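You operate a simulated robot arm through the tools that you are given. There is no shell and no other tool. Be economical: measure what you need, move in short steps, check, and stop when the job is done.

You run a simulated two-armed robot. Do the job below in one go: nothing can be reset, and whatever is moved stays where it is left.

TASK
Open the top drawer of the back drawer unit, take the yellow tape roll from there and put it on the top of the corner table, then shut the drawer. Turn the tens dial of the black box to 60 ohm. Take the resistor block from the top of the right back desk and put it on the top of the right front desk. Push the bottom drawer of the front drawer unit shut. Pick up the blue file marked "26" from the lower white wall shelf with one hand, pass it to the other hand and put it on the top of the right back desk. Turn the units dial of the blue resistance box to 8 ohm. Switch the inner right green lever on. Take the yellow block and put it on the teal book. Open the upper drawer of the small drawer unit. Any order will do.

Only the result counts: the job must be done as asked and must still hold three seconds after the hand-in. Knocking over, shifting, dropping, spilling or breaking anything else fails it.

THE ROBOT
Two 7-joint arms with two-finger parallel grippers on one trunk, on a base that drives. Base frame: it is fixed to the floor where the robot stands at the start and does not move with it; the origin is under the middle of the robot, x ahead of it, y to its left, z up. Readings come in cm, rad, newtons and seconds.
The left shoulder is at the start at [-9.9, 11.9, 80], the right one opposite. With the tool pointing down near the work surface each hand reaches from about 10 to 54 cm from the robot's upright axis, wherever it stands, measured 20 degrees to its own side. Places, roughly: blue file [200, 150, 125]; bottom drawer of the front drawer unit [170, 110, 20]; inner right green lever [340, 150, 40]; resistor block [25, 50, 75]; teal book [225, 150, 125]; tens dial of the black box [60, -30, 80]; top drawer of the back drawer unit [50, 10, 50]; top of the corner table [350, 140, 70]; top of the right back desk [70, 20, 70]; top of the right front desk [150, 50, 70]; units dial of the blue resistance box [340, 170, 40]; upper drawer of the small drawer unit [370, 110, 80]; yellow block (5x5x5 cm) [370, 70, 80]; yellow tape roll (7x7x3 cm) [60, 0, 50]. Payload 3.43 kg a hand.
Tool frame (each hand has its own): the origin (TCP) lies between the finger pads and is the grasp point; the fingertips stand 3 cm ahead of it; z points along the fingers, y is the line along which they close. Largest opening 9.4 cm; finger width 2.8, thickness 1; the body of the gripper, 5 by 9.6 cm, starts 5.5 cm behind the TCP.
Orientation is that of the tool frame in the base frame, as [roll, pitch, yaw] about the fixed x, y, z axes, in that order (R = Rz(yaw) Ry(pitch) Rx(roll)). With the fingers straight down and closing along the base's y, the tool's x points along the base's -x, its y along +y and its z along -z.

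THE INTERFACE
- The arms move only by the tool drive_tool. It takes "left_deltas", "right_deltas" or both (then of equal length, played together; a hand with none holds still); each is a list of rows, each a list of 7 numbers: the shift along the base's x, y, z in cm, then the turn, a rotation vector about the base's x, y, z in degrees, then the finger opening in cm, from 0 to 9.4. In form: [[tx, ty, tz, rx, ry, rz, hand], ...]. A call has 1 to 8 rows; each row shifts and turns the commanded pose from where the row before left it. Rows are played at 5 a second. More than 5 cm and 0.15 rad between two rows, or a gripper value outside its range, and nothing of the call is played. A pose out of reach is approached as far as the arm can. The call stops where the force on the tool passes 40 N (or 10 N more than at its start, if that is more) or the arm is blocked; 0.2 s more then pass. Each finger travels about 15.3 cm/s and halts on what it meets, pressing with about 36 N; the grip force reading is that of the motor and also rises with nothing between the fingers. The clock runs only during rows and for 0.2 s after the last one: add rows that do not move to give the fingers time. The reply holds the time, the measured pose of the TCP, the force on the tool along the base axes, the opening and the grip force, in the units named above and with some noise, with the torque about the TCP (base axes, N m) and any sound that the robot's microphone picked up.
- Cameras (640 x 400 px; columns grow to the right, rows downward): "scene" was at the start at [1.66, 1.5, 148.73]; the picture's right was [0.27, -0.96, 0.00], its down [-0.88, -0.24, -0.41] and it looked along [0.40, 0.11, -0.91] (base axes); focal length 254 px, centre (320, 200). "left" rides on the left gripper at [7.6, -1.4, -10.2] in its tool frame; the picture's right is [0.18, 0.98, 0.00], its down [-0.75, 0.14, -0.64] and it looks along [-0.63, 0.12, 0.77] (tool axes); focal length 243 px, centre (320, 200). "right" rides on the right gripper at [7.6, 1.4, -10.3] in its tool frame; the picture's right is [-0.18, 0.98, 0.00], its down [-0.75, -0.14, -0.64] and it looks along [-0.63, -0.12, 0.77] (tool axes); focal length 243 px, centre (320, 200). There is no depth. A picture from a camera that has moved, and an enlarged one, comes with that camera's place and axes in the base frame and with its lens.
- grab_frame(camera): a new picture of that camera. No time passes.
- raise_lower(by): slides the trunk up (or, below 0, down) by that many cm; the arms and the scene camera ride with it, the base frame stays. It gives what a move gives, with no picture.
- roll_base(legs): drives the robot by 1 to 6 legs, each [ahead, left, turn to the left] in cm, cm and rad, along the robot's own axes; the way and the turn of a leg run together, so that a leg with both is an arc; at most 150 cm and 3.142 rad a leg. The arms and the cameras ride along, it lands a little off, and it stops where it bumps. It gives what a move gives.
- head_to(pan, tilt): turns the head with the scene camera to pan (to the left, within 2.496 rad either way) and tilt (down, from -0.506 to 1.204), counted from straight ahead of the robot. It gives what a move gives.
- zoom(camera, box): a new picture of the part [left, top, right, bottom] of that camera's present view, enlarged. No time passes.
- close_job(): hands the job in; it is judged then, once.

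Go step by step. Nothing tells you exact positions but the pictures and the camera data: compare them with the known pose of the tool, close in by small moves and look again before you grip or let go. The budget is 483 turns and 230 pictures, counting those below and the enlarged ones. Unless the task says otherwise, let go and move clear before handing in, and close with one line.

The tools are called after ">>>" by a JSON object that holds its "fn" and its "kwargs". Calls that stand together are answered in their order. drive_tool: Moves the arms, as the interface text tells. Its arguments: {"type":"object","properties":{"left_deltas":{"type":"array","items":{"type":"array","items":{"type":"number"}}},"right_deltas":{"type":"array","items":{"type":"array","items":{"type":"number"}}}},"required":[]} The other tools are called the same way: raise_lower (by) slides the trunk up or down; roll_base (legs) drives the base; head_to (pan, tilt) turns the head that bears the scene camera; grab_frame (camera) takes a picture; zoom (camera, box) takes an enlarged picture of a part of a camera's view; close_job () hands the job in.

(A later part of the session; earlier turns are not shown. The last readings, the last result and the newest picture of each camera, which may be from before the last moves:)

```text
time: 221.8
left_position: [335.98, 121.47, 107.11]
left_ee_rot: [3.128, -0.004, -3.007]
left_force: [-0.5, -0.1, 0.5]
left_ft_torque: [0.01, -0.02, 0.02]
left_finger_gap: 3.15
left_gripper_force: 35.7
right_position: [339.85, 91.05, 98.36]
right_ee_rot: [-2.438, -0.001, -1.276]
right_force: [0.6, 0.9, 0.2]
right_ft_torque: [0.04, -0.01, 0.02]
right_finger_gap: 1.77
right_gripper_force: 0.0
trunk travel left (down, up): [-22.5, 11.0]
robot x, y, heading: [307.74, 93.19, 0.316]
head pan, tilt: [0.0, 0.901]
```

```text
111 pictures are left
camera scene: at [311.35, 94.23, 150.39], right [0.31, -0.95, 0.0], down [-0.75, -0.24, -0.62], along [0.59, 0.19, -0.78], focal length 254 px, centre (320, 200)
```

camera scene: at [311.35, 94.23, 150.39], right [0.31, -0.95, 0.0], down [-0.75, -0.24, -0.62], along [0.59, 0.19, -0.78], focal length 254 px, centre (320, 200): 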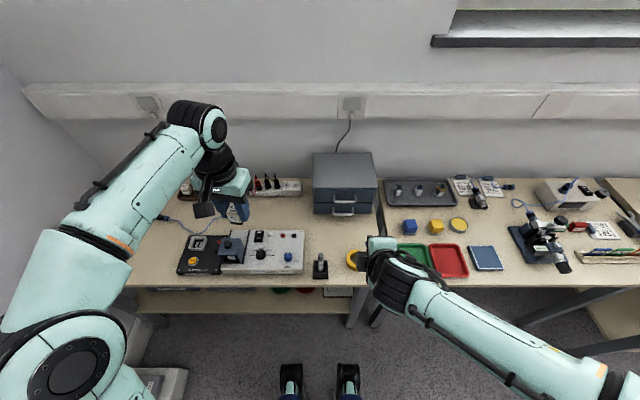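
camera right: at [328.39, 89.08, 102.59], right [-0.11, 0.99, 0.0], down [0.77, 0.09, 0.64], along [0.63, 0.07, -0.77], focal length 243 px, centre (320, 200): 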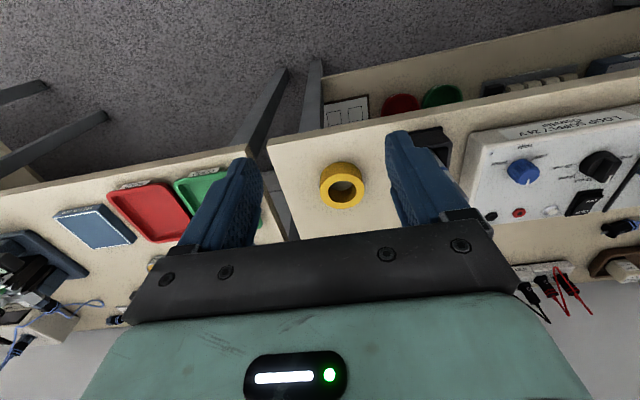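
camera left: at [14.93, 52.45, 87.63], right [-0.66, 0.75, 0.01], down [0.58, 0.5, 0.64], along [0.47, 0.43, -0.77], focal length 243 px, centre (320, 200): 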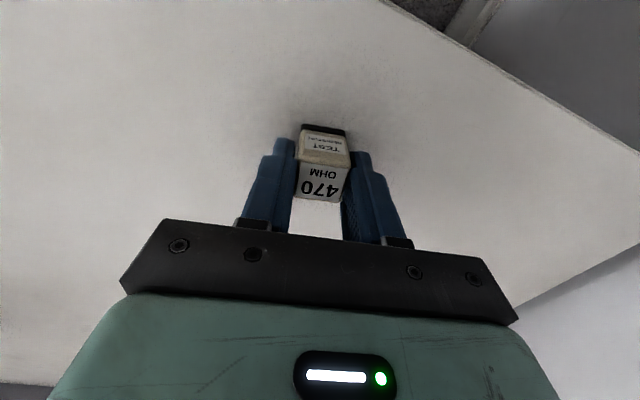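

>>> {"fn": "drive_tool", "kwargs": {"right_deltas": [[4.3, 2.3, 0, 0, 0, 0, 1.8], [4.3, 2.3, 0, 0, 0, 0, 1.8], [4.3, 2.3, -1, 0, 0, 0, 1.8], [4.3, 2.3, -1, 0, 0, 0, 1.8], [0.5, 0.3, -3, 0, 0, 0, 1.8], [0, 0, 0, 0, 0, 0, 1.8]]}}

>>> {"fn": "grab_frame", "kwargs": {"camera": "right"}}

>>> {"fn": "zoom", "kwargs": {"camera": "scene", "box": [290, 130, 430, 230]}}

```text
time: 223.2
left_position: [336.03, 121.6, 107.13]
left_ee_rot: [3.13, -0.007, -3.007]
left_force: [1.1, -0.8, -0.4]
left_ft_torque: [0.01, -0.06, 0.01]
left_finger_gap: 3.16
left_gripper_force: 36.4
right_position: [357.67, 100.68, 93.26]
right_ee_rot: [-2.439, -0.003, -1.275]
right_force: [0.2, 0.3, 0.2]
right_ft_torque: [0.03, 0.01, -0.05]
right_finger_gap: 1.78
right_gripper_force: 0.1
trunk travel left (down, up): [-22.5, 11.0]
robot x, y, heading: [308.21, 93.4, 0.313]
head pan, tilt: [0.0, 0.901]
```

```text
110 pictures are left
camera right: at [352.45, 91.18, 100.23], right [-0.77, -0.04, -0.63], down [-0.51, 0.63, 0.58], along [0.38, 0.77, -0.51], focal length 243 px, centre (320, 200)
```

right: 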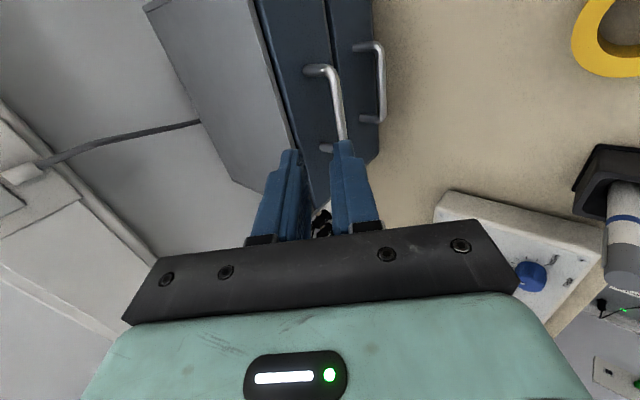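

```text
4.00 times, centred on (360, 180) of scene
camera zoom: at [311.39, 94.24, 150.39], right [0.31, -0.95, 0.0], down [-0.75, -0.24, -0.62], along [0.59, 0.19, -0.78], focal length 1018 px, centre (160, 280)
```

zoom: 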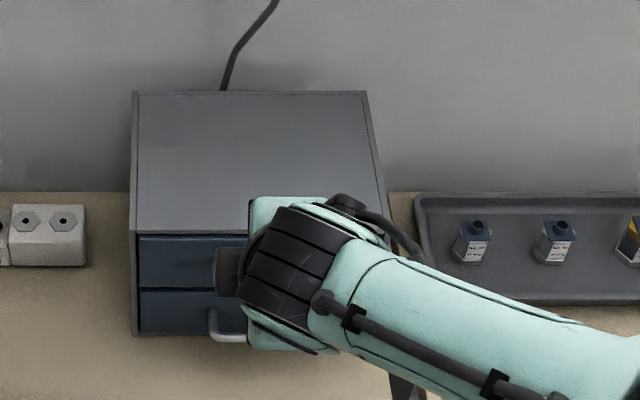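

>>> {"fn": "drive_tool", "kwargs": {"right_deltas": [[-0.97, -0.31, -0.87, 0, 0, 0, 1.8], [1.85, 0.56, -2.3, 0, 0, 0, 1.8], [1.24, 0.37, -1.5, 0, 0, 0, 1.8], [0, 0, 0, 0, 0, 0, 1.8]]}}

>>> {"fn": "grab_frame", "kwargs": {"camera": "right"}}

```text
time: 224.2
left_position: [336.04, 121.58, 107.21]
left_ee_rot: [3.128, -0.006, -3.008]
left_force: [-0.1, -1.5, -0.6]
left_ft_torque: [-0.02, 0.01, -0.01]
left_finger_gap: 3.16
left_gripper_force: 36.6
right_position: [359.88, 101.28, 88.63]
right_ee_rot: [-2.44, -0.001, -1.276]
right_force: [0.6, 0.0, 0.3]
right_ft_torque: [0.0, -0.01, 0.0]
right_finger_gap: 1.83
right_gripper_force: 0.2
trunk travel left (down, up): [-22.5, 11.0]
robot x, y, heading: [308.23, 93.42, 0.314]
head pan, tilt: [0.0, 0.901]
```

```text
108 pictures are left
camera right: at [354.58, 91.79, 95.49], right [-0.77, -0.04, -0.63], down [-0.51, 0.63, 0.58], along [0.38, 0.77, -0.51], focal length 243 px, centre (320, 200)
```

right: 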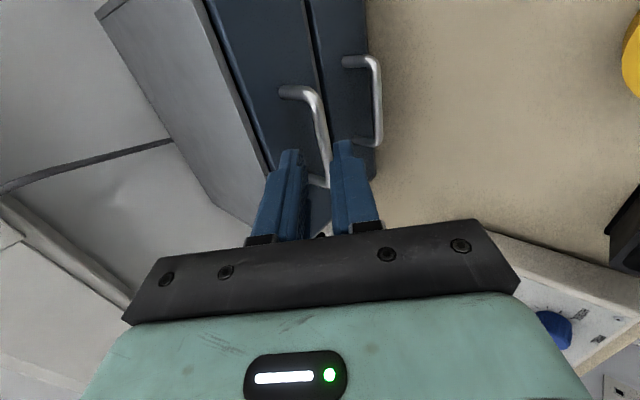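

>>> {"fn": "drive_tool", "kwargs": {"right_deltas": [[1.1, 0.33, -1.36, 0, 0, 0, 1.8], [0.7, 0.2, -0.86, 0, 0, 0, 1.8], [0.45, 0.14, -0.55, 0, 0, 0, 1.8], [0, 0, 0, 0, 0, 0, 1.8]]}}

>>> {"fn": "zoom", "kwargs": {"camera": "right", "box": [220, 60, 420, 260]}}

```text
time: 225.2
left_position: [335.93, 121.56, 107.05]
left_ee_rot: [3.13, -0.007, -3.007]
left_force: [-0.1, -0.2, 0.0]
left_ft_torque: [0.06, 0.0, 0.01]
left_finger_gap: 3.15
left_gripper_force: 36.2
right_position: [362.0, 101.92, 85.83]
right_ee_rot: [-2.442, -0.002, -1.277]
right_force: [-0.5, 0.2, -0.1]
right_ft_torque: [0.01, -0.02, -0.01]
right_finger_gap: 1.81
right_gripper_force: 0.0
trunk travel left (down, up): [-22.5, 11.0]
robot x, y, heading: [307.9, 93.36, 0.314]
head pan, tilt: [0.0, 0.901]
```

```text
2.00 times, centred on (320, 160) of right
camera zoom: at [356.84, 92.48, 92.73], right [-0.77, -0.04, -0.63], down [-0.51, 0.63, 0.58], along [0.38, 0.77, -0.51], focal length 485 px, centre (320, 280)
```

zoom: 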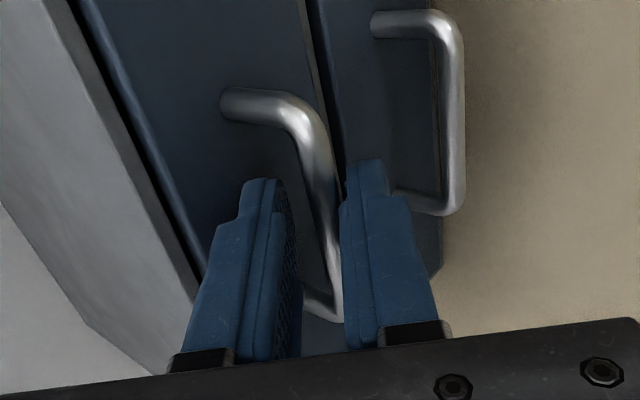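

>>> {"fn": "drive_tool", "kwargs": {"right_deltas": [[0, 0, 0, 0, 0, 0, 0.3], [0, 0, 0, 0, 0, 0, 0], [0, 0, 0, 0, 0, 0, 0], [-0.95, -0.3, 0, 0, 0, 0, 0], [-1.9, -0.6, 0, 0, 0, 0, 0], [-1.9, -0.6, 0, 0, 0, 0, 0]]}}

>>> {"fn": "grab_frame", "kwargs": {"camera": "scene"}}

```text
time: 226.6
left_position: [336.19, 121.69, 107.23]
left_ee_rot: [3.129, -0.005, -3.007]
left_force: [-0.6, 0.5, -0.4]
left_ft_torque: [0.01, -0.01, -0.03]
left_finger_gap: 3.15
left_gripper_force: 36.0
right_position: [357.23, 100.35, 85.53]
right_ee_rot: [-2.445, -0.004, -1.276]
right_force: [-1.3, 0.1, -17.8]
right_ft_torque: [-1.02, -0.18, 0.74]
right_finger_gap: 0.9
right_gripper_force: 42.5
trunk travel left (down, up): [-22.5, 11.0]
robot x, y, heading: [308.23, 93.36, 0.313]
head pan, tilt: [0.0, 0.901]
```

```text
106 pictures are left
camera scene: at [311.51, 94.26, 150.38], right [0.31, -0.95, 0.0], down [-0.75, -0.24, -0.62], along [0.59, 0.19, -0.78], focal length 254 px, centre (320, 200)
```

scene: 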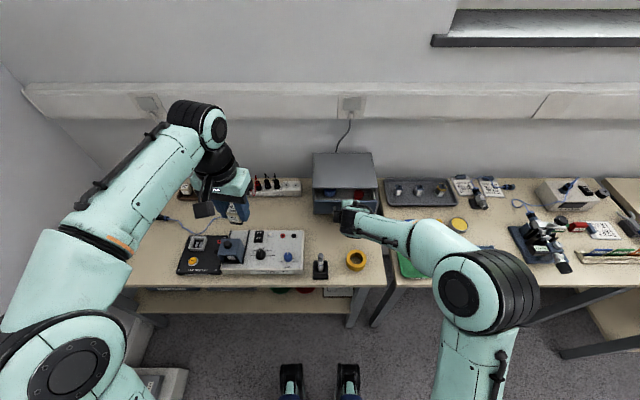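

>>> {"fn": "drive_tool", "kwargs": {"right_deltas": [[-1.9, -0.6, -0.2, 0, 0, 0, 0], [-1.9, -0.6, -0.1, 0, 0, 0, 0], [-1.9, -0.6, 0, 0, 0, 0, 0], [-1.9, -0.6, 0, 0, 0, 0, 0], [-1.9, -0.6, 0, 0, 0, 0, 0]]}}

>>> {"fn": "zoom", "kwargs": {"camera": "scene", "box": [270, 130, 450, 290]}}

```text
time: 227.7
left_position: [336.09, 121.59, 107.19]
left_ee_rot: [3.13, -0.006, -3.005]
left_force: [-1.5, -0.4, -0.3]
left_ft_torque: [-0.02, -0.03, 0.0]
left_finger_gap: 3.12
left_gripper_force: 35.5
right_position: [350.14, 98.0, 85.79]
right_ee_rot: [-2.432, -0.007, -1.273]
right_force: [12.5, 4.4, -8.6]
right_ft_torque: [-0.5, -0.21, 1.17]
right_finger_gap: 0.89
right_gripper_force: 42.5
trunk travel left (down, up): [-22.5, 11.0]
robot x, y, heading: [307.81, 93.39, 0.314]
head pan, tilt: [0.0, 0.901]
stopped in row 5 (right hand): the force on the tool passed its limit at 48 N (the readings are from after the stop); the commanded pose is now the measured one
```

```text
2.50 times, centred on (360, 210) of scene
camera zoom: at [311.48, 94.26, 150.38], right [0.31, -0.95, 0.0], down [-0.75, -0.24, -0.62], along [0.59, 0.19, -0.78], focal length 636 px, centre (220, 175)
```

zoom: 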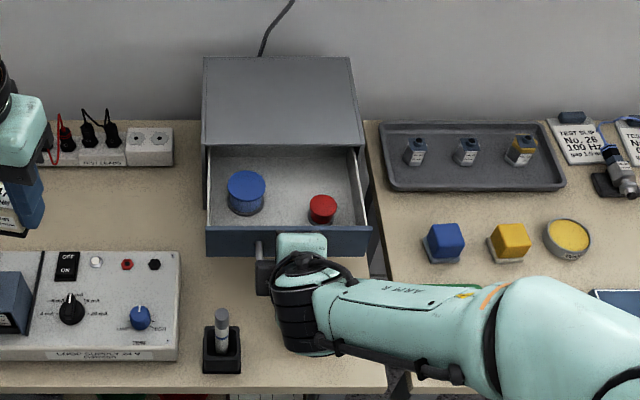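

>>> {"fn": "drive_tool", "kwargs": {"right_deltas": [[0, 0, 0, 0, 0, 0, 1.9], [0, 0, 0, 0, 0, 0, 1.9], [-0.62, -0.19, 0.76, 0, 0, 0, 1.9], [-1.24, -0.38, 1.5, 0, 0, 0, 1.9], [-2.5, -0.75, 3, 0, 0, 0, 1.9], [-2.5, -0.75, 3, 0, 0, 0, 3], [0, 0, 4, 0, 0, 0, 5]]}}

>>> {"fn": "zoom", "kwargs": {"camera": "scene", "box": [270, 130, 450, 290]}}

```text
time: 229.3
left_position: [335.92, 121.51, 107.34]
left_ee_rot: [3.131, -0.005, -3.006]
left_force: [-0.2, 0.0, -0.3]
left_ft_torque: [-0.01, -0.01, -0.03]
left_finger_gap: 3.15
left_gripper_force: 35.4
right_position: [342.86, 95.9, 98.04]
right_ee_rot: [-2.435, -0.004, -1.276]
right_force: [-0.1, -0.8, -0.1]
right_ft_torque: [-0.01, -0.01, -0.06]
right_finger_gap: 5.01
right_gripper_force: 0.1
trunk travel left (down, up): [-22.5, 11.0]
robot x, y, heading: [308.16, 93.41, 0.313]
head pan, tilt: [0.0, 0.901]
```

```text
2.50 times, centred on (360, 210) of scene
camera zoom: at [311.39, 94.23, 150.39], right [0.31, -0.95, 0.0], down [-0.75, -0.24, -0.62], along [0.59, 0.19, -0.78], focal length 636 px, centre (220, 175)
```

zoom: 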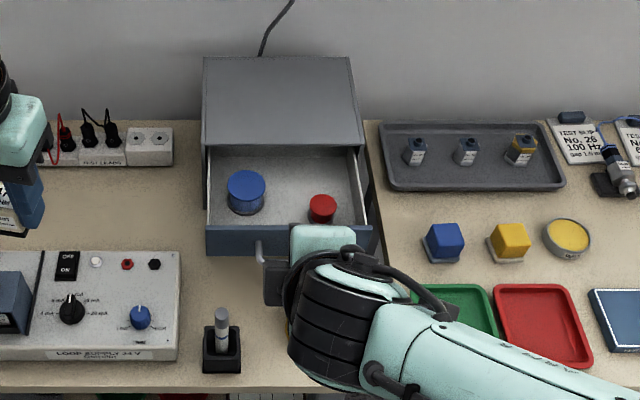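

>>> {"fn": "drive_tool", "kwargs": {"right_deltas": [[-1, 0, 3, -2.4, 7.63, 0, 8], [0, 0, 3, -2.4, 7.63, 0, 8], [0, 0, 2, -2.4, 7.63, 0, 8], [0, 0, 2, -2.4, 7.63, 0, 8], [0, 0, 0, -2.4, 7.63, 0, 8], [0, 0, 0, 0, 0, -8.3, 8], [0, 0, 0, 0, 0, -8.3, 8], [0, 0, 0, 0, 0, -8.3, 8]]}}

>>> {"fn": "drive_tool", "kwargs": {"right_deltas": [[0, 0, 0, 0, 0, -8.3, 8], [0, 0, 0, 0, 0, -8.3, 8], [0, 0, 0, 0, 0, -8.3, 8], [0, 0, 0, 0, 0, -8.3, 8], [0, 0, 0, 0, 0, -8.3, 8], [0, 0, 0, 0, 0, -8.3, 8], [0, 0, 0, 0, 0, -8.3, 8], [0, 0, 0, 0, 0, -7, 8]]}}

>>> {"fn": "roll_base", "kwargs": {"legs": [[-2, -24, -0.005]]}}

>>> {"fn": "grab_frame", "kwargs": {"camera": "scene"}}

>>> {"fn": "grab_frame", "kwargs": {"camera": "right"}}

```text
time: 231.1
left_position: [335.97, 121.5, 107.26]
left_ee_rot: [3.128, -0.005, -3.006]
left_force: [0.9, -0.5, -0.2]
left_ft_torque: [-0.02, 0.0, -0.01]
left_finger_gap: 3.12
left_gripper_force: 36.1
right_position: [341.84, 96.01, 107.94]
right_ee_rot: [-3.131, -0.009, -1.706]
right_force: [-0.8, 0.8, -0.2]
right_ft_torque: [0.0, 0.02, 0.0]
right_finger_gap: 8.02
right_gripper_force: 0.1
trunk travel left (down, up): [-22.5, 11.0]
robot x, y, heading: [307.94, 93.55, 0.315]
head pan, tilt: [0.0, 0.901]
```

```text
time: 232.9
left_position: [336.02, 121.52, 107.17]
left_ee_rot: [3.129, -0.005, -3.005]
left_force: [0.1, -0.1, 0.8]
left_ft_torque: [0.03, -0.01, -0.02]
left_finger_gap: 3.14
left_gripper_force: 36.4
right_position: [341.91, 96.09, 108.05]
right_ee_rot: [-3.132, -0.01, -2.844]
right_force: [-0.4, -0.1, -0.5]
right_ft_torque: [0.01, -0.01, 0.01]
right_finger_gap: 8.03
right_gripper_force: 0.0
trunk travel left (down, up): [-22.5, 11.0]
robot x, y, heading: [307.73, 93.53, 0.316]
head pan, tilt: [0.0, 0.901]
```

```text
time: 235.6
left_position: [341.61, 97.78, 107.14]
left_ee_rot: [3.13, -0.005, -3.013]
left_force: [-0.8, 0.4, -1.2]
left_ft_torque: [0.03, -0.02, 0.01]
left_finger_gap: 3.14
left_gripper_force: 36.4
right_position: [347.35, 72.13, 107.88]
right_ee_rot: [-3.132, -0.008, -2.85]
right_force: [-0.5, -0.4, 0.5]
right_ft_torque: [-0.01, -0.01, 0.01]
right_finger_gap: 8.01
right_gripper_force: 0.1
trunk travel left (down, up): [-22.5, 11.0]
robot x, y, heading: [313.78, 69.6, 0.306]
head pan, tilt: [0.0, 0.901]
```

```text
103 pictures are left
camera scene: at [316.83, 70.67, 150.39], right [0.3, -0.95, 0.0], down [-0.75, -0.24, -0.62], along [0.59, 0.19, -0.78], focal length 254 px, centre (320, 200)
```

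scene: 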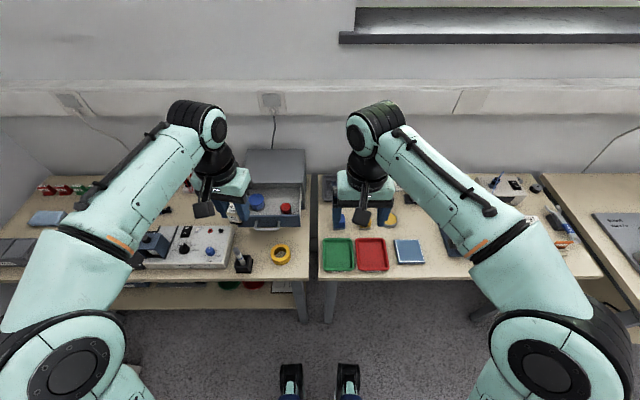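

```text
102 pictures are left
camera right: at [339.71, 71.5, 118.29], right [-0.11, 0.99, -0.01], down [0.77, 0.09, 0.64], along [0.63, 0.06, -0.77], focal length 243 px, centre (320, 200)
```

right: 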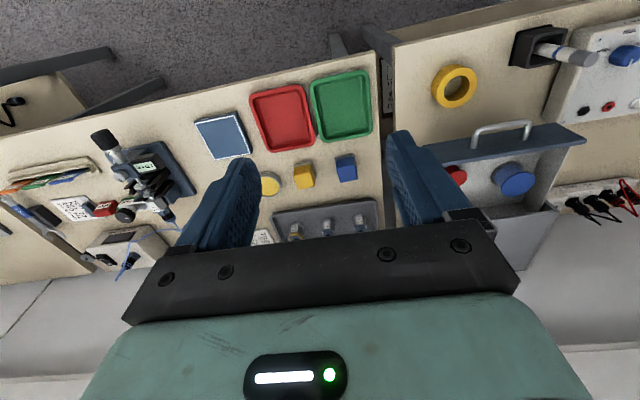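

>>> {"fn": "zoom", "kwargs": {"camera": "right", "box": [230, 130, 390, 240]}}

```text
3.64 times, centred on (310, 185) of right
camera zoom: at [339.71, 71.5, 118.29], right [-0.11, 0.99, -0.01], down [0.77, 0.09, 0.64], along [0.63, 0.06, -0.77], focal length 882 px, centre (356, 254)
```

zoom: 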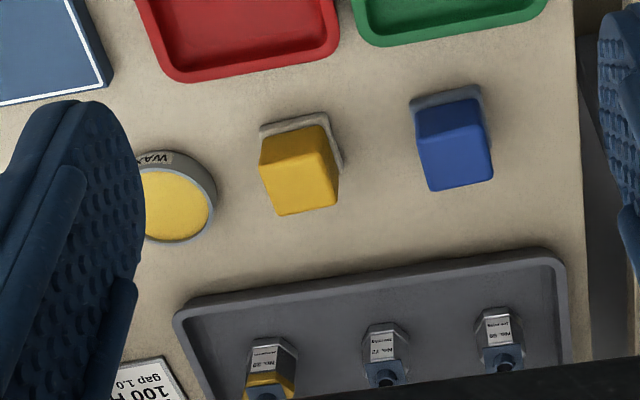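

>>> {"fn": "drive_tool", "kwargs": {"right_deltas": [[0, 0, 0, 2.25, -7.15, 0, 6.2], [0, 0, 0, 2.25, -7.15, 0, 6.2], [2, -1, 0, 2.25, -7.15, 0, 6.2], [2, -1, -2, 2.25, -7.15, 0, 6.2], [2, -1, -4, 2.25, -7.15, 0, 6.2], [2, -1, -4, 2.25, -7.15, 0, 6.2], [2, -0.3, -4, 0, 0, 0, 6.2], [2, 0, -4, 0, 0, 0, 6.2]]}}

>>> {"fn": "grab_frame", "kwargs": {"camera": "right"}}

>>> {"fn": "zoom", "kwargs": {"camera": "scene", "box": [300, 170, 440, 280]}}

```text
time: 237.4
left_position: [341.58, 97.81, 107.21]
left_ee_rot: [3.13, -0.004, -3.012]
left_force: [2.1, 0.1, -0.7]
left_ft_torque: [-0.01, 0.05, 0.01]
left_finger_gap: 3.15
left_gripper_force: 35.9
right_position: [359.39, 67.84, 89.92]
right_ee_rot: [3.138, 0.774, -2.855]
right_force: [0.7, -0.2, 0.2]
right_ft_torque: [0.0, -0.02, 0.01]
right_finger_gap: 6.18
right_gripper_force: 0.0
trunk travel left (down, up): [-22.5, 11.0]
robot x, y, heading: [313.33, 69.82, 0.302]
head pan, tilt: [0.0, 0.901]
```

```text
100 pictures are left
camera right: at [346.86, 65.64, 91.92], right [-0.15, 0.98, 0.13], down [0.13, -0.11, 0.99], along [0.98, 0.17, -0.11], focal length 243 px, centre (320, 200)
```

right: 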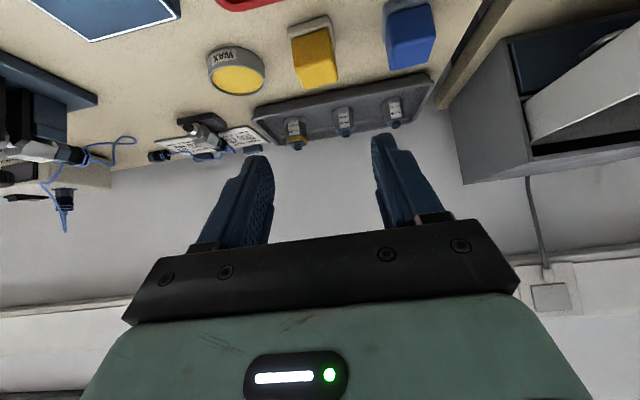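

```text
3.64 times, centred on (370, 225) of scene
camera zoom: at [316.9, 70.7, 150.39], right [0.3, -0.95, 0.0], down [-0.75, -0.24, -0.62], along [0.59, 0.19, -0.78], focal length 926 px, centre (138, 109)
```

zoom: 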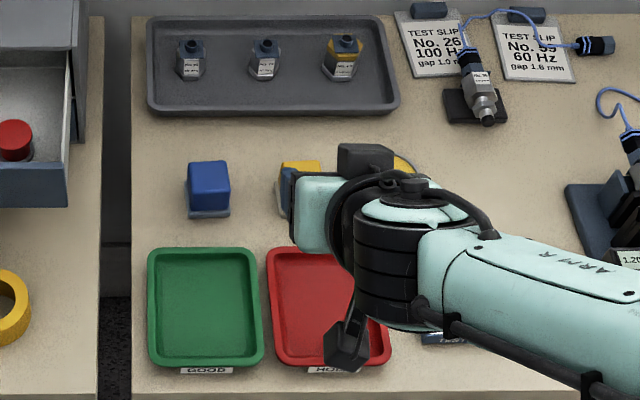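

>>> {"fn": "drive_tool", "kwargs": {"right_deltas": [[-2.4, -0.63, -1.9, 0, 0, 0, 6.2], [2.6, 0.78, -2.8, 0, 0, 0, 6.2], [2.6, 0.78, -2.8, 0, 0, 0, 6.2], [2.3, 0.68, -2.45, 0, 0, 0, 6.2], [0, 0, 0, 0, 0, 0, 6.2]]}}

>>> {"fn": "grab_frame", "kwargs": {"camera": "right"}}

```text
time: 238.6
left_position: [341.5, 97.87, 107.11]
left_ee_rot: [3.129, -0.003, -3.012]
left_force: [0.3, 0.8, -1.7]
left_ft_torque: [0.0, -0.02, -0.04]
left_finger_gap: 3.15
left_gripper_force: 36.1
right_position: [364.6, 69.36, 80.04]
right_ee_rot: [3.14, 0.776, -2.854]
right_force: [-0.6, -0.4, 0.2]
right_ft_torque: [0.0, -0.01, 0.0]
right_finger_gap: 6.18
right_gripper_force: 0.1
trunk travel left (down, up): [-22.5, 11.0]
robot x, y, heading: [313.59, 69.93, 0.305]
head pan, tilt: [0.0, 0.901]
```

```text
98 pictures are left
camera right: at [352.06, 67.21, 81.94], right [-0.15, 0.98, 0.13], down [0.12, -0.11, 0.99], along [0.98, 0.17, -0.1], focal length 243 px, centre (320, 200)
```

right: 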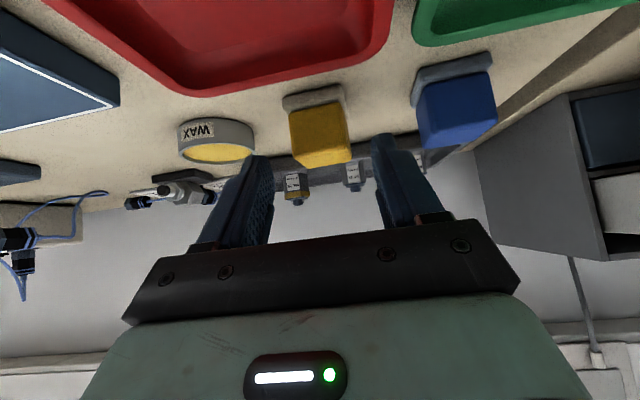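

>>> {"fn": "drive_tool", "kwargs": {"right_deltas": [[1.35, 0.4, -1.4, 0, 0, 0, 6.2], [1.3, 0.4, -1.4, 0, 0, 0, 6.2], [0, 0, -0.2, 0, 0, 0, 6.2], [0, 0, 0, 0, 0, 0, 3], [0, 0, 0, 0, 0, 0, 2.5], [0, 0, 0, 0, 0, 0, 2.5]]}}

>>> {"fn": "grab_frame", "kwargs": {"camera": "right"}}

```text
time: 240.0
left_position: [341.61, 97.82, 107.29]
left_ee_rot: [3.129, -0.006, -3.013]
left_force: [0.6, 0.6, 0.2]
left_ft_torque: [-0.02, -0.01, -0.02]
left_finger_gap: 3.15
left_gripper_force: 36.2
right_position: [367.19, 70.31, 77.03]
right_ee_rot: [3.141, 0.773, -2.852]
right_force: [-0.2, 0.6, 0.2]
right_ft_torque: [-0.01, 0.0, 0.0]
right_finger_gap: 4.06
right_gripper_force: 35.7
trunk travel left (down, up): [-22.5, 11.0]
robot x, y, heading: [313.28, 69.51, 0.308]
head pan, tilt: [0.0, 0.901]
```

```text
97 pictures are left
camera right: at [354.65, 68.05, 79.0], right [-0.15, 0.98, 0.13], down [0.13, -0.11, 0.99], along [0.98, 0.17, -0.11], focal length 243 px, centre (320, 200)
```

right: 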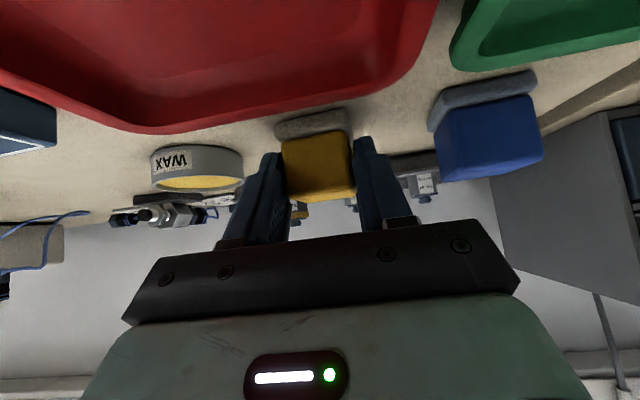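

>>> {"fn": "drive_tool", "kwargs": {"right_deltas": [[0, 0, 2, 0, 0, 0, 2.5], [0, 0, 4, 0, 0, 0, 2.5], [0, 0, 4.5, 0, 0, 0, 2.5], [-2, -0.6, 4, 0, 0, 0, 2.5], [-2, -0.6, 4, 0, 0, 0, 2.5], [-3, -0.9, 3, 0, 0, 0, 2.5], [-3, -0.9, 3, 0, 0, 0, 2.5], [-3, -0.9, 3, 0, 0, 0, 2.5]]}}

>>> {"fn": "grab_frame", "kwargs": {"camera": "right"}}

>>> {"fn": "grab_frame", "kwargs": {"camera": "scene"}}

```text
time: 241.8
left_position: [341.63, 97.85, 107.25]
left_ee_rot: [3.13, -0.004, -3.013]
left_force: [-1.0, 0.0, -0.6]
left_ft_torque: [0.01, 0.01, -0.02]
left_finger_gap: 3.13
left_gripper_force: 35.9
right_position: [353.91, 66.35, 104.57]
right_ee_rot: [-3.141, 0.775, -2.852]
right_force: [-0.4, 0.0, -0.8]
right_ft_torque: [0.0, -0.02, 0.0]
right_finger_gap: 4.11
right_gripper_force: 36.0
trunk travel left (down, up): [-22.5, 11.0]
robot x, y, heading: [313.69, 70.14, 0.304]
head pan, tilt: [0.0, 0.901]
```

```text
96 pictures are left
camera right: at [341.43, 64.23, 106.5], right [-0.15, 0.98, 0.13], down [0.13, -0.11, 0.99], along [0.98, 0.17, -0.11], focal length 243 px, centre (320, 200)
```

right: 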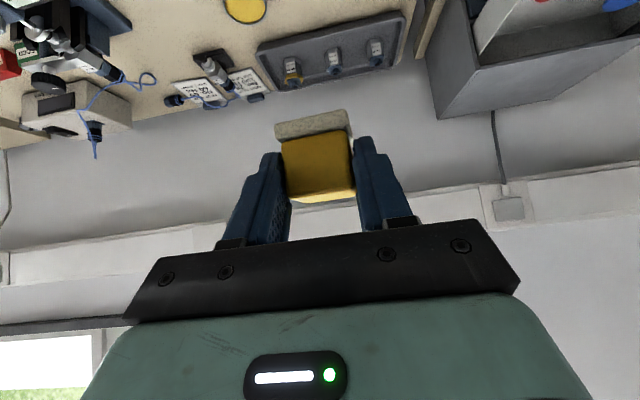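

```text
95 pictures are left
camera scene: at [316.71, 70.66, 150.39], right [0.3, -0.95, 0.0], down [-0.75, -0.24, -0.62], along [0.59, 0.19, -0.78], focal length 254 px, centre (320, 200)
```

scene: 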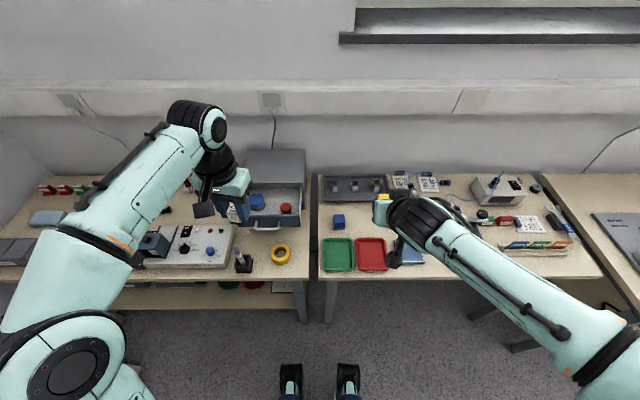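

Yellow block is held upright. Now I back off and turn to face the wall shelf.

>>> {"fn": "roll_base", "kwargs": {"legs": [[-68, 0, 0], [0, 0, 1.571], [46, 0, 0]]}}

>>> {"fn": "head_to", "kwargs": {"pan": 0, "tilt": 0.4}}

>>> {"fn": "grab_frame", "kwargs": {"camera": "scene"}}

```text
time: 251.7
left_position: [207.07, 121.55, 107.21]
left_ee_rot: [3.129, -0.006, -1.442]
left_force: [0.5, 0.6, -1.3]
left_ft_torque: [0.01, -0.02, 0.02]
left_finger_gap: 3.15
left_gripper_force: 36.1
right_position: [238.52, 134.1, 104.59]
right_ee_rot: [-3.141, 0.775, -1.283]
right_force: [-1.0, 0.8, -0.8]
right_ft_torque: [-0.03, -0.03, -0.03]
right_finger_gap: 4.08
right_gripper_force: 35.5
trunk travel left (down, up): [-22.5, 11.0]
robot x, y, heading: [234.99, 93.5, 1.879]
head pan, tilt: [0.0, 0.901]
```

```text
time: 252.6
left_position: [207.13, 121.53, 107.2]
left_ee_rot: [3.129, -0.007, -1.441]
left_force: [0.2, 0.4, -1.6]
left_ft_torque: [0.02, 0.0, -0.01]
left_finger_gap: 3.12
left_gripper_force: 36.4
right_position: [238.48, 134.04, 104.51]
right_ee_rot: [-3.141, 0.773, -1.283]
right_force: [0.4, -0.1, 0.1]
right_ft_torque: [-0.03, 0.0, 0.0]
right_finger_gap: 4.06
right_gripper_force: 35.8
trunk travel left (down, up): [-22.5, 11.0]
robot x, y, heading: [235.24, 93.49, 1.877]
head pan, tilt: [0.0, 0.4]
```

```text
94 pictures are left
camera scene: at [233.9, 98.15, 154.68], right [0.95, 0.3, 0.0], down [0.12, -0.37, -0.92], along [-0.28, 0.88, -0.39], focal length 254 px, centre (320, 200)
```

scene: 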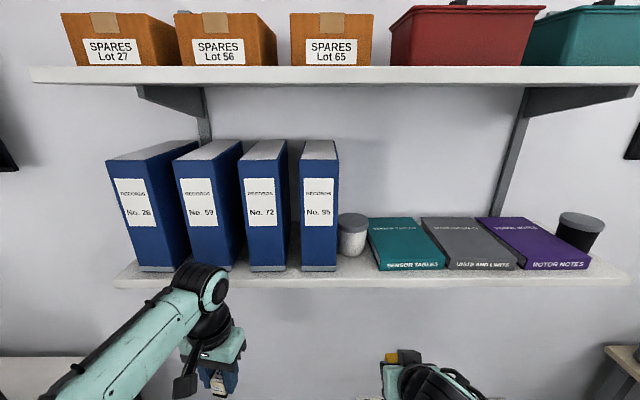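

>>> {"fn": "drive_tool", "kwargs": {"left_deltas": [[1.2, -3.8, 0, 0, 0, 0, 1.5], [1.2, -3.8, 0, 0, 0, 0, 1.5], [1.2, -3.8, 0, 0, 0, 0, 1.5], [1.2, -3.8, 0, 0, 0, 0, 1.5], [0, 0, 0, 0, 0, 0, 1.5]], "right_deltas": [[1.2, -3.8, 2, 0, 0, 0, 2.5], [1.2, -3.8, 2, 0, 0, 0, 2.5], [1.2, -3.8, 2, 0, 0, 0, 2.5], [1.2, -3.8, 2, 0, 0, 0, 2.5], [0, 0, 4, 0, 0, 0, 2.5]]}}

>>> {"fn": "raise_lower", "kwargs": {"by": 11}}

>>> {"fn": "grab_frame", "kwargs": {"camera": "scene"}}

>>> {"fn": "grab_frame", "kwargs": {"camera": "right"}}

```text
time: 253.8
left_position: [212.05, 106.49, 107.09]
left_ee_rot: [3.128, -0.004, -1.443]
left_force: [0.1, 0.4, -0.5]
left_ft_torque: [0.0, -0.03, -0.03]
left_finger_gap: 3.14
left_gripper_force: 35.7
right_position: [243.21, 119.03, 116.44]
right_ee_rot: [3.141, 0.772, -1.282]
right_force: [-0.8, 1.7, 0.2]
right_ft_torque: [-0.03, -0.03, 0.0]
right_finger_gap: 4.09
right_gripper_force: 35.8
trunk travel left (down, up): [-22.5, 11.0]
robot x, y, heading: [235.51, 93.8, 1.874]
head pan, tilt: [0.0, 0.4]
```

```text
time: 255.2
left_position: [211.88, 106.22, 118.13]
left_ee_rot: [3.128, -0.005, -1.441]
left_force: [0.4, -0.7, -0.9]
left_ft_torque: [0.01, -0.03, -0.01]
left_finger_gap: 3.14
left_gripper_force: 36.0
right_position: [243.33, 118.8, 127.46]
right_ee_rot: [3.141, 0.775, -1.282]
right_force: [-0.6, 0.1, -0.3]
right_ft_torque: [0.04, 0.0, 0.06]
right_finger_gap: 4.09
right_gripper_force: 35.8
trunk travel left (down, up): [-33.5, 0.0]
robot x, y, heading: [235.24, 93.17, 1.88]
head pan, tilt: [0.0, 0.4]
```

```text
93 pictures are left
camera scene: at [233.97, 97.9, 166.17], right [0.95, 0.3, 0.0], down [0.12, -0.37, -0.92], along [-0.28, 0.88, -0.39], focal length 254 px, centre (320, 200)
```

scene: 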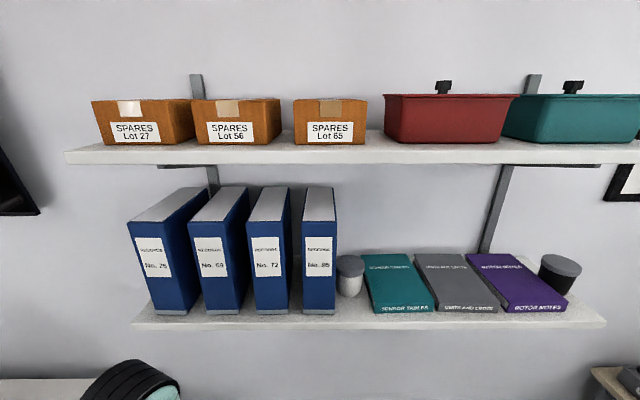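

```text
92 pictures are left
camera right: at [245.57, 106.37, 129.43], right [-0.98, -0.15, 0.13], down [0.11, 0.13, 0.99], along [-0.17, 0.98, -0.11], focal length 243 px, centre (320, 200)
```

right: 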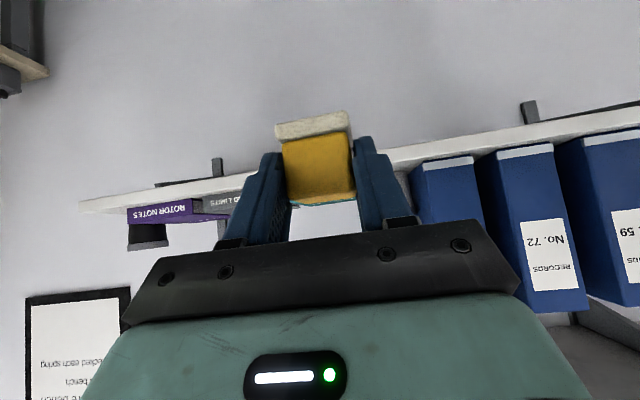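

>>> {"fn": "roll_base", "kwargs": {"legs": [[13, 0, 0]]}}

>>> {"fn": "drive_tool", "kwargs": {"right_deltas": [[0, 0, 3, 0, 0, 0, 2.5], [0, 0, 2, 0, 0, 0, 2.5]]}}

>>> {"fn": "grab_frame", "kwargs": {"camera": "scene"}}

```text
time: 256.7
left_position: [207.76, 118.56, 118.14]
left_ee_rot: [3.128, -0.006, -1.438]
left_force: [-0.7, 0.3, 0.0]
left_ft_torque: [-0.01, -0.01, 0.03]
left_finger_gap: 3.15
left_gripper_force: 36.2
right_position: [239.04, 131.3, 127.52]
right_ee_rot: [-3.142, 0.775, -1.28]
right_force: [-1.3, -0.5, -1.0]
right_ft_torque: [0.0, 0.01, -0.01]
right_finger_gap: 4.08
right_gripper_force: 35.6
trunk travel left (down, up): [-33.5, 0.0]
robot x, y, heading: [231.18, 105.44, 1.882]
head pan, tilt: [0.0, 0.4]
stopped in leg 1: the robot was blocked; the commanded pose is now the measured one
```

```text
time: 257.3
left_position: [207.83, 118.48, 118.27]
left_ee_rot: [3.128, -0.005, -1.44]
left_force: [0.1, 0.7, -1.0]
left_ft_torque: [-0.02, 0.06, 0.0]
left_finger_gap: 3.14
left_gripper_force: 35.9
right_position: [239.14, 131.09, 132.5]
right_ee_rot: [3.141, 0.775, -1.279]
right_force: [-0.6, 0.0, 0.1]
right_ft_torque: [-0.02, 0.02, -0.01]
right_finger_gap: 4.06
right_gripper_force: 35.7
trunk travel left (down, up): [-33.5, 0.0]
robot x, y, heading: [231.09, 105.67, 1.881]
head pan, tilt: [0.0, 0.4]
```

```text
91 pictures are left
camera scene: at [229.83, 110.16, 166.17], right [0.95, 0.31, 0.0], down [0.12, -0.37, -0.92], along [-0.28, 0.88, -0.39], focal length 254 px, centre (320, 200)
```

scene: 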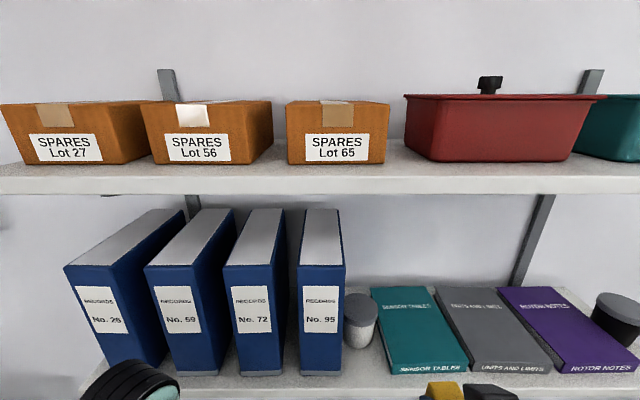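

>>> {"fn": "roll_base", "kwargs": {"legs": [[-1, 0, 0]]}}

>>> {"fn": "drive_tool", "kwargs": {"right_deltas": [[2.2, 3.5, 0, 0, 0, 0, 2.5], [0, 4.3, 0, 0, 0, 0, 2.5], [-1.4, 4.4, 0, 0, 0, 0, 2.5], [-1.4, 4.4, 0, 0, 0, 0, 2.5]]}}

>>> {"fn": "grab_frame", "kwargs": {"camera": "scene"}}

>>> {"fn": "grab_frame", "kwargs": {"camera": "right"}}

```text
time: 258.1
left_position: [208.05, 117.7, 118.06]
left_ee_rot: [3.128, -0.005, -1.439]
left_force: [0.1, 0.7, 0.5]
left_ft_torque: [-0.01, -0.03, -0.03]
left_finger_gap: 3.15
left_gripper_force: 36.6
right_position: [239.35, 130.44, 132.4]
right_ee_rot: [3.139, 0.773, -1.28]
right_force: [-0.4, 0.0, 0.1]
right_ft_torque: [0.03, -0.01, 0.04]
right_finger_gap: 4.05
right_gripper_force: 35.4
trunk travel left (down, up): [-33.5, 0.0]
robot x, y, heading: [231.52, 104.83, 1.886]
head pan, tilt: [0.0, 0.4]
```

```text
time: 259.1
left_position: [208.06, 117.82, 118.19]
left_ee_rot: [3.129, -0.005, -1.437]
left_force: [0.2, -0.8, 0.1]
left_ft_torque: [0.01, 0.01, 0.03]
left_finger_gap: 3.13
left_gripper_force: 36.2
right_position: [238.91, 147.15, 132.41]
right_ee_rot: [3.14, 0.775, -1.28]
right_force: [-0.3, 0.4, 0.0]
right_ft_torque: [-0.02, 0.0, -0.03]
right_finger_gap: 4.07
right_gripper_force: 36.2
trunk travel left (down, up): [-33.5, 0.0]
robot x, y, heading: [231.31, 104.51, 1.881]
head pan, tilt: [0.0, 0.4]
```

```text
90 pictures are left
camera scene: at [230.1, 109.5, 166.17], right [0.95, 0.31, 0.0], down [0.12, -0.37, -0.92], along [-0.28, 0.88, -0.39], focal length 254 px, centre (320, 200)
```

scene: 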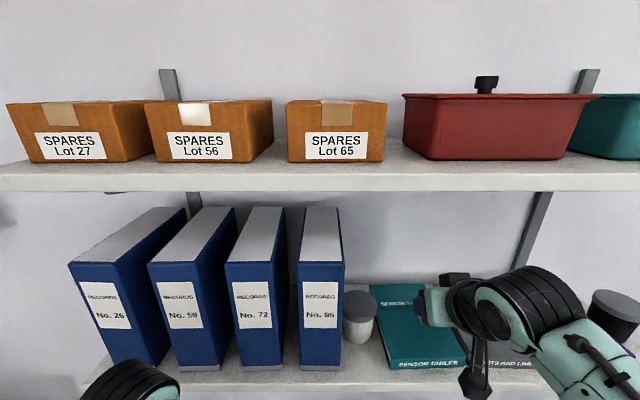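

```text
89 pictures are left
camera right: at [241.1, 134.59, 134.37], right [-0.98, -0.16, 0.13], down [0.11, 0.13, 0.99], along [-0.17, 0.98, -0.11], focal length 243 px, centre (320, 200)
```

right: 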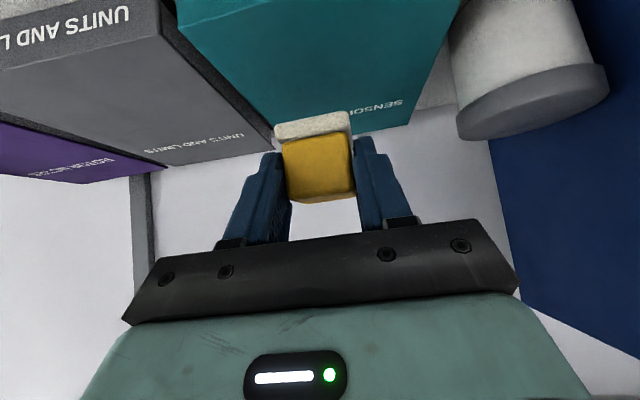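

>>> {"fn": "drive_tool", "kwargs": {"right_deltas": [[-2.5, 0.8, 0, 0, 0, 0, 2.5], [0, 0, -2, 0, 0, 0, 2.5], [0, 0, -1, 0, 0, 0, 2.5], [0, 0, 0, 0, 0, 0, 2.5]]}}

>>> {"fn": "grab_frame", "kwargs": {"camera": "right"}}

>>> {"fn": "zoom", "kwargs": {"camera": "scene", "box": [340, 250, 520, 390]}}

```text
time: 260.1
left_position: [208.13, 117.76, 118.17]
left_ee_rot: [3.129, -0.006, -1.438]
left_force: [-0.1, 0.4, -0.1]
left_ft_torque: [0.04, 0.03, -0.01]
left_finger_gap: 3.16
left_gripper_force: 36.0
right_position: [236.38, 147.57, 129.33]
right_ee_rot: [3.14, 0.774, -1.279]
right_force: [0.2, -0.2, -0.5]
right_ft_torque: [-0.01, 0.01, 0.01]
right_finger_gap: 4.07
right_gripper_force: 36.2
trunk travel left (down, up): [-33.5, 0.0]
robot x, y, heading: [231.33, 105.07, 1.877]
head pan, tilt: [0.0, 0.4]
```

```text
88 pictures are left
camera right: at [238.6, 135.18, 131.34], right [-0.98, -0.16, 0.13], down [0.11, 0.13, 0.99], along [-0.17, 0.98, -0.11], focal length 243 px, centre (320, 200)
```

right: 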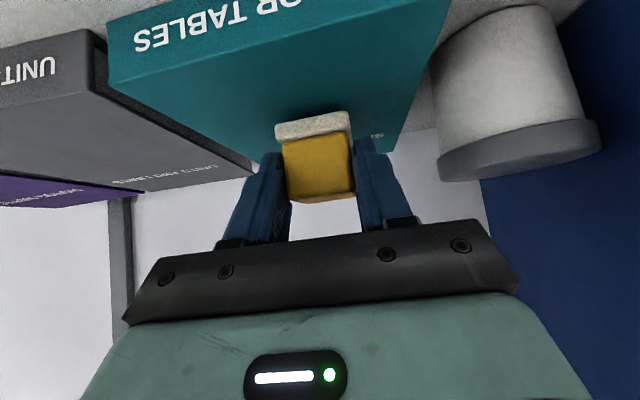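

```text
2.86 times, centred on (430, 320) of scene
camera zoom: at [230.13, 109.31, 166.17], right [0.95, 0.31, 0.0], down [0.12, -0.37, -0.92], along [-0.28, 0.88, -0.39], focal length 727 px, centre (6, -143)
```

zoom: 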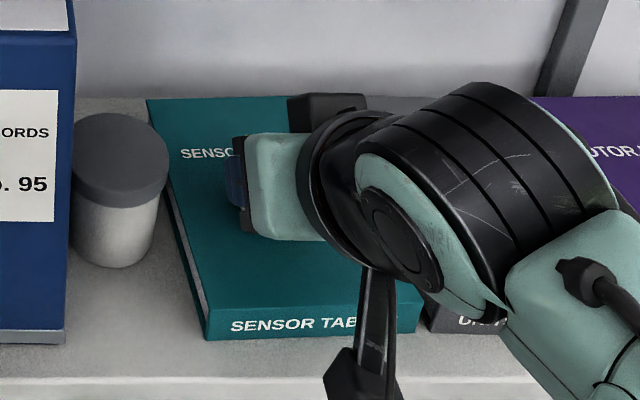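

>>> {"fn": "drive_tool", "kwargs": {"right_deltas": [[0, 0, -0.4, 0, 0, 0, 2.5], [0, 0, -0.3, 0, 0, 0, 2.5], [0, 0, -0.3, 0, 0, 0, 2.5], [0, 0, 0, 0, 0, 0, 2.5]]}}

```text
time: 261.1
left_position: [208.15, 117.47, 118.38]
left_ee_rot: [3.129, -0.003, -1.438]
left_force: [0.2, 0.5, -0.8]
left_ft_torque: [0.0, -0.01, 0.01]
left_finger_gap: 3.15
left_gripper_force: 35.7
right_position: [236.34, 147.65, 128.73]
right_ee_rot: [3.138, 0.784, -1.28]
right_force: [1.7, 1.5, 17.6]
right_ft_torque: [0.13, -0.14, 0.02]
right_finger_gap: 4.06
right_gripper_force: 35.7
trunk travel left (down, up): [-33.5, 0.0]
robot x, y, heading: [231.54, 105.05, 1.883]
head pan, tilt: [0.0, 0.4]
```

>>> {"fn": "drive_tool", "kwargs": {"right_deltas": [[0, 0, 0.15, 0, 0, 0, 2.5], [0, 0, 0, 0, 0, 0, 6.2], [0, 0, 0, 0, 0, 0, 6.2], [0.42, -1.33, 1.43, 0, 0, 0, 6.2], [0.84, -2.7, 2.8, 0, 0, 0, 6.2], [0.84, -2.7, 1.5, 0, 0, 0, 6.2], [1.2, -3.8, 0, 0, 0, 0, 6.2], [1.2, -3.8, 0, 0, 0, 0, 6.2]]}}

>>> {"fn": "grab_frame", "kwargs": {"camera": "right"}}

>>> {"fn": "grab_frame", "kwargs": {"camera": "scene"}}

```text
time: 262.9
left_position: [208.12, 117.47, 118.16]
left_ee_rot: [3.129, -0.004, -1.437]
left_force: [-0.3, -0.4, -0.8]
left_ft_torque: [-0.02, -0.01, 0.02]
left_finger_gap: 3.15
left_gripper_force: 36.3
right_position: [241.05, 133.16, 134.42]
right_ee_rot: [3.141, 0.775, -1.28]
right_force: [-0.9, 0.0, 0.4]
right_ft_torque: [-0.02, -0.01, -0.01]
right_finger_gap: 6.19
right_gripper_force: 0.0
trunk travel left (down, up): [-33.5, 0.0]
robot x, y, heading: [231.44, 104.77, 1.881]
head pan, tilt: [0.0, 0.4]
```

```text
86 pictures are left
camera right: at [243.19, 120.64, 136.3], right [-0.98, -0.16, 0.13], down [0.11, 0.13, 0.99], along [-0.17, 0.98, -0.11], focal length 243 px, centre (320, 200)
```

right: 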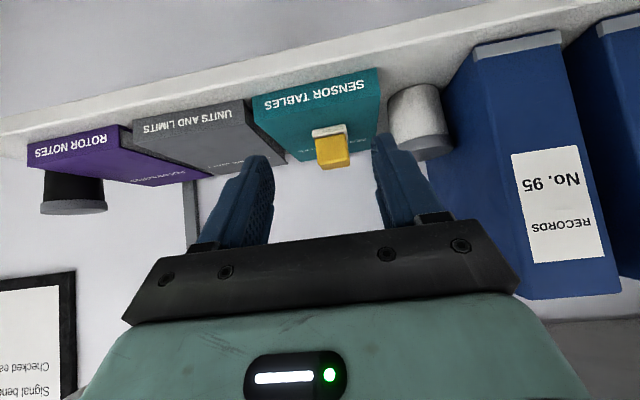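

```text
85 pictures are left
camera scene: at [230.18, 109.14, 166.17], right [0.95, 0.31, 0.0], down [0.12, -0.37, -0.92], along [-0.28, 0.88, -0.39], focal length 254 px, centre (320, 200)
```

scene: 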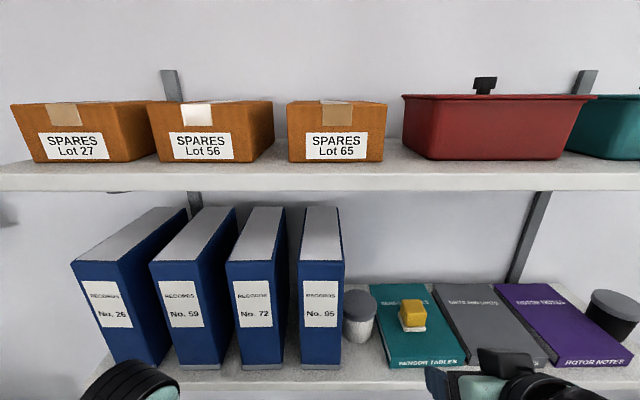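

Block sits on the teal book. Next: back off, lower the trunk and face the right front desk.

>>> {"fn": "roll_base", "kwargs": {"legs": [[-22, 0, 0]]}}

>>> {"fn": "raise_lower", "kwargs": {"by": -11}}

>>> {"fn": "roll_base", "kwargs": {"legs": [[0, 0, 1.571]]}}

>>> {"fn": "head_to", "kwargs": {"pan": 0, "tilt": 0.8}}

>>> {"fn": "grab_frame", "kwargs": {"camera": "scene"}}

```text
time: 264.6
left_position: [214.82, 96.8, 118.2]
left_ee_rot: [3.129, -0.006, -1.437]
left_force: [-0.1, 0.5, -1.1]
left_ft_torque: [-0.01, -0.02, -0.02]
left_finger_gap: 3.17
left_gripper_force: 36.0
right_position: [247.56, 112.38, 134.46]
right_ee_rot: [3.138, 0.773, -1.277]
right_force: [-0.4, -0.3, 0.1]
right_ft_torque: [0.03, 0.03, -0.03]
right_finger_gap: 6.19
right_gripper_force: 0.2
trunk travel left (down, up): [-33.5, 0.0]
robot x, y, heading: [238.58, 84.17, 1.882]
head pan, tilt: [0.0, 0.4]
```

```text
time: 266.0
left_position: [214.88, 96.68, 107.2]
left_ee_rot: [3.13, -0.004, -1.437]
left_force: [-0.6, -0.6, -1.3]
left_ft_torque: [0.02, -0.03, -0.01]
left_finger_gap: 3.14
left_gripper_force: 36.1
right_position: [247.61, 112.39, 123.4]
right_ee_rot: [3.14, 0.775, -1.278]
right_force: [-0.3, 0.0, 0.3]
right_ft_torque: [-0.02, 0.01, -0.03]
right_finger_gap: 6.23
right_gripper_force: 0.1
trunk travel left (down, up): [-22.5, 11.0]
robot x, y, heading: [238.41, 84.13, 1.891]
head pan, tilt: [0.0, 0.4]
```

```text
time: 270.2
left_position: [225.3, 60.54, 107.11]
left_ee_rot: [3.13, -0.005, 0.132]
left_force: [0.1, 0.9, 0.0]
left_ft_torque: [0.0, 0.0, 0.01]
left_finger_gap: 3.14
left_gripper_force: 35.5
right_position: [209.65, 93.47, 123.35]
right_ee_rot: [3.139, 0.776, 0.292]
right_force: [0.1, 0.2, 1.2]
right_ft_torque: [-0.01, -0.05, 0.04]
right_finger_gap: 6.22
right_gripper_force: 0.0
trunk travel left (down, up): [-22.5, 11.0]
robot x, y, heading: [238.03, 84.21, -2.833]
head pan, tilt: [0.0, 0.4]
```

```text
time: 271.1
left_position: [225.27, 60.7, 107.2]
left_ee_rot: [3.129, -0.006, 0.133]
left_force: [0.7, 0.4, -1.3]
left_ft_torque: [0.01, -0.02, -0.02]
left_finger_gap: 3.16
left_gripper_force: 35.8
right_position: [209.72, 93.37, 123.39]
right_ee_rot: [3.139, 0.775, 0.292]
right_force: [-0.6, 0.2, 0.5]
right_ft_torque: [0.02, 0.0, 0.02]
right_finger_gap: 6.18
right_gripper_force: 0.0
trunk travel left (down, up): [-22.5, 11.0]
robot x, y, heading: [238.12, 83.8, -2.831]
head pan, tilt: [0.0, 0.799]
```

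```text
84 pictures are left
camera scene: at [234.75, 82.68, 151.18], right [-0.3, 0.95, 0.0], down [0.68, 0.22, -0.7], along [-0.66, -0.21, -0.72], focal length 254 px, centre (320, 200)
```

scene: 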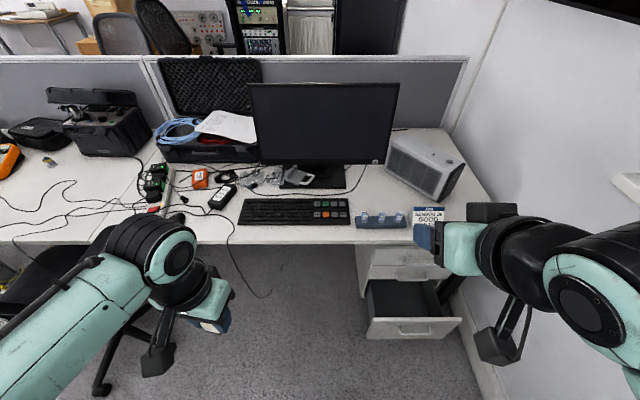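

>>> {"fn": "zoom", "kwargs": {"camera": "scene", "box": [130, 150, 490, 350]}}

```text
1.78 times, centred on (310, 250) of scene
camera zoom: at [234.75, 82.68, 151.18], right [-0.3, 0.95, 0.0], down [0.68, 0.22, -0.7], along [-0.66, -0.21, -0.72], focal length 452 px, centre (338, 111)
```

zoom: 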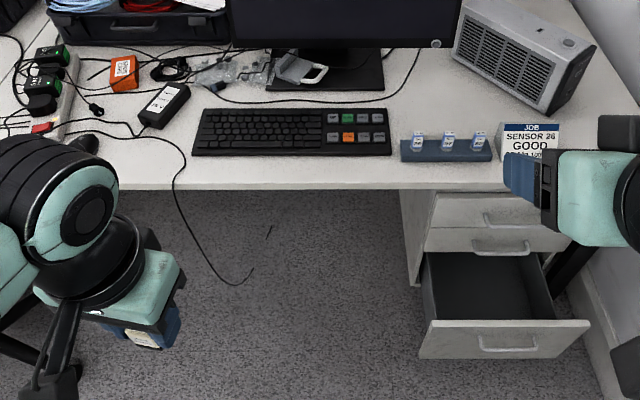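

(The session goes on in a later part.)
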